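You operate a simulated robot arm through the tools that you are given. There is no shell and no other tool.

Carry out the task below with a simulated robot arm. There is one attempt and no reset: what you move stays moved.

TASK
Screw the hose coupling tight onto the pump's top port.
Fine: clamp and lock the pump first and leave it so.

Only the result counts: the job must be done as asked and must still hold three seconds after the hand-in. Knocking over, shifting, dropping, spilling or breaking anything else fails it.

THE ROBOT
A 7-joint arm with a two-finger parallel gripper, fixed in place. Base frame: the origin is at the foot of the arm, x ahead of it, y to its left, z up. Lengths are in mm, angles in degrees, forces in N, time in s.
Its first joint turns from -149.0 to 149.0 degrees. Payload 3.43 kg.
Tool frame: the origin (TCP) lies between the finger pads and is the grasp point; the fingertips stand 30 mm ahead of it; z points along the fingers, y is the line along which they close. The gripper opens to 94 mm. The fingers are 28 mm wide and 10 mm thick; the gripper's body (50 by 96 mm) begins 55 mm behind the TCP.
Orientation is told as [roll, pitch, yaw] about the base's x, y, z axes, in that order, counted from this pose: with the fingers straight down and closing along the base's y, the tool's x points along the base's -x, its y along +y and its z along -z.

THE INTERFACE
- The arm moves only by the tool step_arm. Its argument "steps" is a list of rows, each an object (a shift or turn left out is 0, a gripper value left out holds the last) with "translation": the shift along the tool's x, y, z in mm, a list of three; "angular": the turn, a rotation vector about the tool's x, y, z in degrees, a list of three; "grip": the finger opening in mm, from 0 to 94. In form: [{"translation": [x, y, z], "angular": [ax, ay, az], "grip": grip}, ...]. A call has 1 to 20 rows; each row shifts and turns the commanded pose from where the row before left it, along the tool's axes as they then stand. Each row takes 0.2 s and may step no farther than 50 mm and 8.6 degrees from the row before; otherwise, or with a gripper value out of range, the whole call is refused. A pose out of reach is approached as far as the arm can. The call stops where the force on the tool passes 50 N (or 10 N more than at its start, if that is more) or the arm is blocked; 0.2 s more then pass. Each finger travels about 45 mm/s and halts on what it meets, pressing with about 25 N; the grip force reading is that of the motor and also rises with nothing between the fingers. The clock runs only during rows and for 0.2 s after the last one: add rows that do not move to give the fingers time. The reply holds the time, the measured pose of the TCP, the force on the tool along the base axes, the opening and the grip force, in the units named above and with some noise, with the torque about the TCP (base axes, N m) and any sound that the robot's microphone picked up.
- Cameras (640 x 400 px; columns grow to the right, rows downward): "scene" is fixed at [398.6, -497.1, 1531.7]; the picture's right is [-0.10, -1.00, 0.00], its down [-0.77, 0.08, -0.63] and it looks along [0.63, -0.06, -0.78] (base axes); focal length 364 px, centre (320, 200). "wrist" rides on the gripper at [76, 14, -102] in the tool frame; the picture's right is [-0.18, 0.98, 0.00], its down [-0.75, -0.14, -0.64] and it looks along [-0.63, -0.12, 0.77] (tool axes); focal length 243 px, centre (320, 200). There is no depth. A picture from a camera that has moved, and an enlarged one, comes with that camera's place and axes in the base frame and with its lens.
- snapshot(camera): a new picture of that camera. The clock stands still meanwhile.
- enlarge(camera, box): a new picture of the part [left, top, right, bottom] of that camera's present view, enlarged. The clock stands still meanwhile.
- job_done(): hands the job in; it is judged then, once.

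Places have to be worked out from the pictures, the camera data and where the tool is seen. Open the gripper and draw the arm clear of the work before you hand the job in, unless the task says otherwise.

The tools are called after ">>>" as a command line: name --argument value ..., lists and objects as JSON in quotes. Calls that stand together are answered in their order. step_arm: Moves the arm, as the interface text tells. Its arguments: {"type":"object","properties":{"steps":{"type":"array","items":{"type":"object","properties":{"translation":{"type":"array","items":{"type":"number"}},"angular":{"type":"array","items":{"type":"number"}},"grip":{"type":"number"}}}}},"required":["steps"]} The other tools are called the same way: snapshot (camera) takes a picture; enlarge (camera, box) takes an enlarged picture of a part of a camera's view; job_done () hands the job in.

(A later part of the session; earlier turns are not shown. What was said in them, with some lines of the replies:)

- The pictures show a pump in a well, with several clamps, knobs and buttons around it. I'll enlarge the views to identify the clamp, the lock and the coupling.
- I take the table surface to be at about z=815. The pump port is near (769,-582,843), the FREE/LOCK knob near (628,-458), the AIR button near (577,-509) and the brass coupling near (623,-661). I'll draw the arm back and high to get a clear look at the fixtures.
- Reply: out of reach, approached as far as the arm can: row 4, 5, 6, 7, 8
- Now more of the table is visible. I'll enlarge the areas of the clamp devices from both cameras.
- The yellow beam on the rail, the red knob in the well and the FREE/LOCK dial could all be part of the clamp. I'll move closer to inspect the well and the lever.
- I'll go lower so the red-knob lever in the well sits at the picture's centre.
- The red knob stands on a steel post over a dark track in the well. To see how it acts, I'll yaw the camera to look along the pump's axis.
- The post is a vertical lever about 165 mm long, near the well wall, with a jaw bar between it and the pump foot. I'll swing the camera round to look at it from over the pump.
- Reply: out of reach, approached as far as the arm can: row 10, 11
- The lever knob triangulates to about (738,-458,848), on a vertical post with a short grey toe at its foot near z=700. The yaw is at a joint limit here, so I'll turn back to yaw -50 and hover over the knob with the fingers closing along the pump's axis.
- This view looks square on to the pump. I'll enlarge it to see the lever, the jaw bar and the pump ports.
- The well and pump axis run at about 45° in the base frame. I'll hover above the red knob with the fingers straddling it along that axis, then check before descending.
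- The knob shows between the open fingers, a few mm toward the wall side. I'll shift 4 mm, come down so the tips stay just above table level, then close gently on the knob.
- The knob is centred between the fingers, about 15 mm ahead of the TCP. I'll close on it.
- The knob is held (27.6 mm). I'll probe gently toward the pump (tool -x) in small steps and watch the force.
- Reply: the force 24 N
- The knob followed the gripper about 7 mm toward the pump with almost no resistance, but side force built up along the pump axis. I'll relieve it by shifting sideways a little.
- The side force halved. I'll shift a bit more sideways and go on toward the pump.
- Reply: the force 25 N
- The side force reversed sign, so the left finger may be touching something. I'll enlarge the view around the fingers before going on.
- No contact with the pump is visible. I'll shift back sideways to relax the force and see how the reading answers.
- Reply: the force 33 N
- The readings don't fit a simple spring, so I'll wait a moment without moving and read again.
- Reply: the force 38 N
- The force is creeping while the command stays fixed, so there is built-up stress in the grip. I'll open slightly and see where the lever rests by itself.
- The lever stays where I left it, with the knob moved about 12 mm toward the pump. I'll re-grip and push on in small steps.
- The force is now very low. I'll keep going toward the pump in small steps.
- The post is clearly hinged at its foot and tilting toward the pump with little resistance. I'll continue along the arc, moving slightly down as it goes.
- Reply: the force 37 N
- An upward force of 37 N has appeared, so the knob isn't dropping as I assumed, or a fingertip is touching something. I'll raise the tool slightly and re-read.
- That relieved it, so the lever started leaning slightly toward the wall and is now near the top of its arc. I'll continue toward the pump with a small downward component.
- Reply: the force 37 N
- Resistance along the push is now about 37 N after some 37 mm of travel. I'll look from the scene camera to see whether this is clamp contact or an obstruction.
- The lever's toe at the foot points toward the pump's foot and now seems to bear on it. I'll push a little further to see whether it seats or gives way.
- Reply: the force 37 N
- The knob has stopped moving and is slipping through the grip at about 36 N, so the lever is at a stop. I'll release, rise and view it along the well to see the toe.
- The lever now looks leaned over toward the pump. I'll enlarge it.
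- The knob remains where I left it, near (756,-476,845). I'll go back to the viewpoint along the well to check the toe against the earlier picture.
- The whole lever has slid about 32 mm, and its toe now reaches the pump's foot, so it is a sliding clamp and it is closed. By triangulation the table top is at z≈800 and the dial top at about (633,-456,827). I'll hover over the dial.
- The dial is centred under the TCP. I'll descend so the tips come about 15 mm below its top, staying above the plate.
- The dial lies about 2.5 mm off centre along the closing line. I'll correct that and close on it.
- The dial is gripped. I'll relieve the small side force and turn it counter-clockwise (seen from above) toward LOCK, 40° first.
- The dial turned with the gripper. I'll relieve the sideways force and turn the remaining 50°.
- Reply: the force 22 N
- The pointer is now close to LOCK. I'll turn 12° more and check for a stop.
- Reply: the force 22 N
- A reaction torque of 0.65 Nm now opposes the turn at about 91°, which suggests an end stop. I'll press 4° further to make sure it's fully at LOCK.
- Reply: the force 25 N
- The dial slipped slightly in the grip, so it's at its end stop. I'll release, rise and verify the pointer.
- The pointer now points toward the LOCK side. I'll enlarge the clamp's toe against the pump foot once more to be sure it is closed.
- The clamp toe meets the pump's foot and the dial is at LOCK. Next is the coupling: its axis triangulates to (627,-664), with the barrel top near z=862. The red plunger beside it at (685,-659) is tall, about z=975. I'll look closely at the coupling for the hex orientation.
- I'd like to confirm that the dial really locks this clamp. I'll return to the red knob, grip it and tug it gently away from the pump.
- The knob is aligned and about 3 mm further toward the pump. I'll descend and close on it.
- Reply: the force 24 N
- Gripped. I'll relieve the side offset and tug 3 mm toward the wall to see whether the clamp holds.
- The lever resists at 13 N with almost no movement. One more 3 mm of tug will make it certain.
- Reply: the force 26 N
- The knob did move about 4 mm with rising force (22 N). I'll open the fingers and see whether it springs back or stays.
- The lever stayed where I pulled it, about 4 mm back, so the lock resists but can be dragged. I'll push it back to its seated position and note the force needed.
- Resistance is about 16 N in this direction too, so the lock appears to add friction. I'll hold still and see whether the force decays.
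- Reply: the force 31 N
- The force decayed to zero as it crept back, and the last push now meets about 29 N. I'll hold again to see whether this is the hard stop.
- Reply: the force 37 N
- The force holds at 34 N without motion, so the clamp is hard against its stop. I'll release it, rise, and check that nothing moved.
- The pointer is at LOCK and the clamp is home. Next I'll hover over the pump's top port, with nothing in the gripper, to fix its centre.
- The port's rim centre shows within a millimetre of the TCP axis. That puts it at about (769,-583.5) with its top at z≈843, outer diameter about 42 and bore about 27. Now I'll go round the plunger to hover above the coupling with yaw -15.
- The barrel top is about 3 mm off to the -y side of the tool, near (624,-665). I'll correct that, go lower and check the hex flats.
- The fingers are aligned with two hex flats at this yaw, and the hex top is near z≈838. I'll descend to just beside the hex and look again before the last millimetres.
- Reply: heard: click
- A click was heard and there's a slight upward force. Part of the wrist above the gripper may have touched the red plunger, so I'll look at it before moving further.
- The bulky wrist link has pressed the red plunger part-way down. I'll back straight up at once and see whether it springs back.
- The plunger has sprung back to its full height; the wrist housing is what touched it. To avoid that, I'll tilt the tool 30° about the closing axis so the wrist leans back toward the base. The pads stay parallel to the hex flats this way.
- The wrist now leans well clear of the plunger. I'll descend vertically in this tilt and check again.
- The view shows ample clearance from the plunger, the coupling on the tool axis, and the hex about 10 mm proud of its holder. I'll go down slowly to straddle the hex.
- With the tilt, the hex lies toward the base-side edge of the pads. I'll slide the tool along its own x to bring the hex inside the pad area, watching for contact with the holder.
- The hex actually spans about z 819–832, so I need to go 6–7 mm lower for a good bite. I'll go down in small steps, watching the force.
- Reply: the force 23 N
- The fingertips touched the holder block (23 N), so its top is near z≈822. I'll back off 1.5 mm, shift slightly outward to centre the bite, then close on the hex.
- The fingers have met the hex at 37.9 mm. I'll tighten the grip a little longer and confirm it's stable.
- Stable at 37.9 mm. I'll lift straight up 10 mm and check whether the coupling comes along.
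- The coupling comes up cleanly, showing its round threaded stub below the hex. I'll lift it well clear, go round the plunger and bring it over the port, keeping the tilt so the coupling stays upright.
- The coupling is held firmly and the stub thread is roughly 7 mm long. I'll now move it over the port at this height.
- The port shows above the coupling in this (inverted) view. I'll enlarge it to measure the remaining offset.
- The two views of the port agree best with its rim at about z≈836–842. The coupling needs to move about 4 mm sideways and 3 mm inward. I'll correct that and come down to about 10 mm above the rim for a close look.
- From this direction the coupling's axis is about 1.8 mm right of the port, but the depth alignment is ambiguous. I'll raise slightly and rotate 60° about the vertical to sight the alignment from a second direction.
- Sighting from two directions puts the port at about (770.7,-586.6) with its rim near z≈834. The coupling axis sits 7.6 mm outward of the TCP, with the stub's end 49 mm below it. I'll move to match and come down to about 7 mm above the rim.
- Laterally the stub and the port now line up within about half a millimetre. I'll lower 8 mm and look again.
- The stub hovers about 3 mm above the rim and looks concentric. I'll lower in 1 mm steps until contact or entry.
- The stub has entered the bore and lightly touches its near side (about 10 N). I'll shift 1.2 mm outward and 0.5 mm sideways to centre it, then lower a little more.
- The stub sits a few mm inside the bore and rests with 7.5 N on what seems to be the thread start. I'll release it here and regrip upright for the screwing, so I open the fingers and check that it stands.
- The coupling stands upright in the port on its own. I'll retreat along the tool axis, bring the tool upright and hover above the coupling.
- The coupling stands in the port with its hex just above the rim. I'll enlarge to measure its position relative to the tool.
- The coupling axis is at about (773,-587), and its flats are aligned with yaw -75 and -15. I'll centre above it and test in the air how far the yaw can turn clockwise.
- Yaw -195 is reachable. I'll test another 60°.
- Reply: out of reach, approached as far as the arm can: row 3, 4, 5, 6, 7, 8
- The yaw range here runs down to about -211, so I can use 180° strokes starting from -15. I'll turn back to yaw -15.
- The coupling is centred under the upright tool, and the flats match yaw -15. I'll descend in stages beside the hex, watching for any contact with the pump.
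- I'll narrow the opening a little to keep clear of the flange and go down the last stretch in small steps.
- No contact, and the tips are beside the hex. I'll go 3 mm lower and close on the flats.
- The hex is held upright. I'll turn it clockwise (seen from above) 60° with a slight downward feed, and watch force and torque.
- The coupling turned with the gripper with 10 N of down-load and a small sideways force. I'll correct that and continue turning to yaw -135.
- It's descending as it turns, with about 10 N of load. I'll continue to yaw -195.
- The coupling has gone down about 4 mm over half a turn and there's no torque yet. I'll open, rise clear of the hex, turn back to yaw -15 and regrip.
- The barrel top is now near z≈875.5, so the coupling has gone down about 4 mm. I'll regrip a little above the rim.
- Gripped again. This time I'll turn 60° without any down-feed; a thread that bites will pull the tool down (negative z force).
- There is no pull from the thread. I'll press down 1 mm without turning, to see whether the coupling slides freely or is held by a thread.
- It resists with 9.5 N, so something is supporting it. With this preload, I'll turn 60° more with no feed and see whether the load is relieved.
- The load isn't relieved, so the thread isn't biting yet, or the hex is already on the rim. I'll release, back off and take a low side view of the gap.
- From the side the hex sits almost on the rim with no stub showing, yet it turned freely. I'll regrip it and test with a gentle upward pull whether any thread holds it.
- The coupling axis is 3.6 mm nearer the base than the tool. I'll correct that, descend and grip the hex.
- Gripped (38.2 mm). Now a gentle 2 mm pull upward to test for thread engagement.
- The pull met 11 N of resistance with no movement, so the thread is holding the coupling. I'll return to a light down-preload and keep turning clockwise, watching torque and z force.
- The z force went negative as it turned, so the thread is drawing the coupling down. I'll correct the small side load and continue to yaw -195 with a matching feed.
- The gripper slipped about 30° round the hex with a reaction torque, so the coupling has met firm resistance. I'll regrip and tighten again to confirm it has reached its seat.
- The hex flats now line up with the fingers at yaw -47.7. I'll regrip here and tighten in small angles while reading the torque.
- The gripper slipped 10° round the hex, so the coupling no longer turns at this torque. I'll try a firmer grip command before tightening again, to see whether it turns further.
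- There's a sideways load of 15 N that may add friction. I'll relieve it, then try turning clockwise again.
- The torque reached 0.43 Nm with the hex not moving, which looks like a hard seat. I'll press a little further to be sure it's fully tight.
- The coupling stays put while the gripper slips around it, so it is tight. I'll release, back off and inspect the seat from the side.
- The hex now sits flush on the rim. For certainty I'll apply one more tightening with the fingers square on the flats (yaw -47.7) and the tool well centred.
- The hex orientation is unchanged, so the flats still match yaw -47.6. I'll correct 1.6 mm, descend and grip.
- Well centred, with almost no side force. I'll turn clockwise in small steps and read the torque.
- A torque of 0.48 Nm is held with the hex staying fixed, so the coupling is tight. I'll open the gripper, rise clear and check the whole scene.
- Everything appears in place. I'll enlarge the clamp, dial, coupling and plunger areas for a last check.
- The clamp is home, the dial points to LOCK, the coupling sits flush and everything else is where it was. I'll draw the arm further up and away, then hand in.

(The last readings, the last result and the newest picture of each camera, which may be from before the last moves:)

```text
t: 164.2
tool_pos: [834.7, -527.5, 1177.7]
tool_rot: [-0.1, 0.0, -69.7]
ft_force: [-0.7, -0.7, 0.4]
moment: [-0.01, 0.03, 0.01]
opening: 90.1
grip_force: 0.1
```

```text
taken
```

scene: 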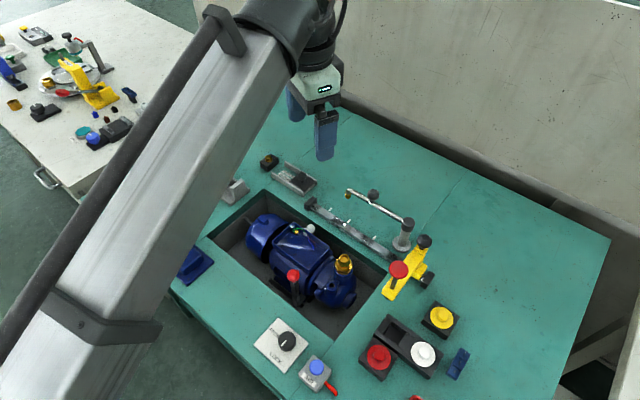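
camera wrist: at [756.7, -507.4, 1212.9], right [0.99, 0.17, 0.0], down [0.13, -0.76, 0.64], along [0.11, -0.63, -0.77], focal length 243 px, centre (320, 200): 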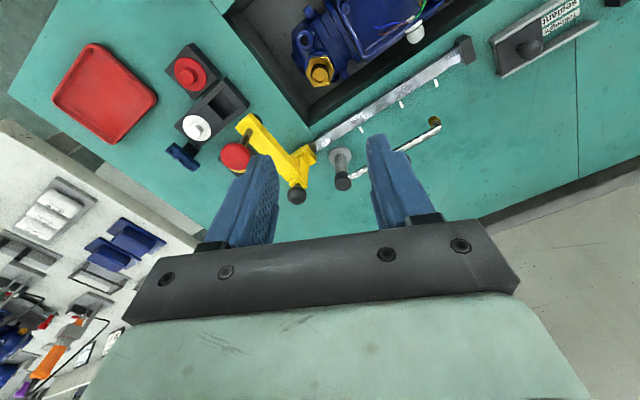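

The arm is clear and open at its starting place. The pump is clamped with the dial at LOCK, and the coupling is screwed tight on the top port, so I'm handing the job in.

>>> job_done

```text
The job is handed in.
```

The hose coupling is screwed tight onto the pump's top port, and I clamped and locked the pump first. I've handed the job in, but no verdict came back.

- **Clamp:** I slid the red-knob clamp toward the pump until it stopped hard against the pump's foot (about 34 N). I then turned the FREE/LOCK dial 90° to its stop at LOCK.
- **Lock strength:** the lock adds resistance but does not hold rigidly. When I tested it, a pull of about 20 N moved the clamp roughly 4 mm. I pushed it back against its stop with the dial still at LOCK.
- **Coupling:** it sits flush on the port rim. It held against 0.48 Nm with no visible turning before the gripper slipped around it.
- **Red plunger:** on my first approach to the coupling, the arm's wrist pressed the red plunger on the yellow beam part-way down, and a click was heard. It sprang back to its original height and looks unchanged, but I can't tell whether the press had any effect.

Nothing else looks moved in the final pictures. The gripper is open and the arm is back at its starting position.
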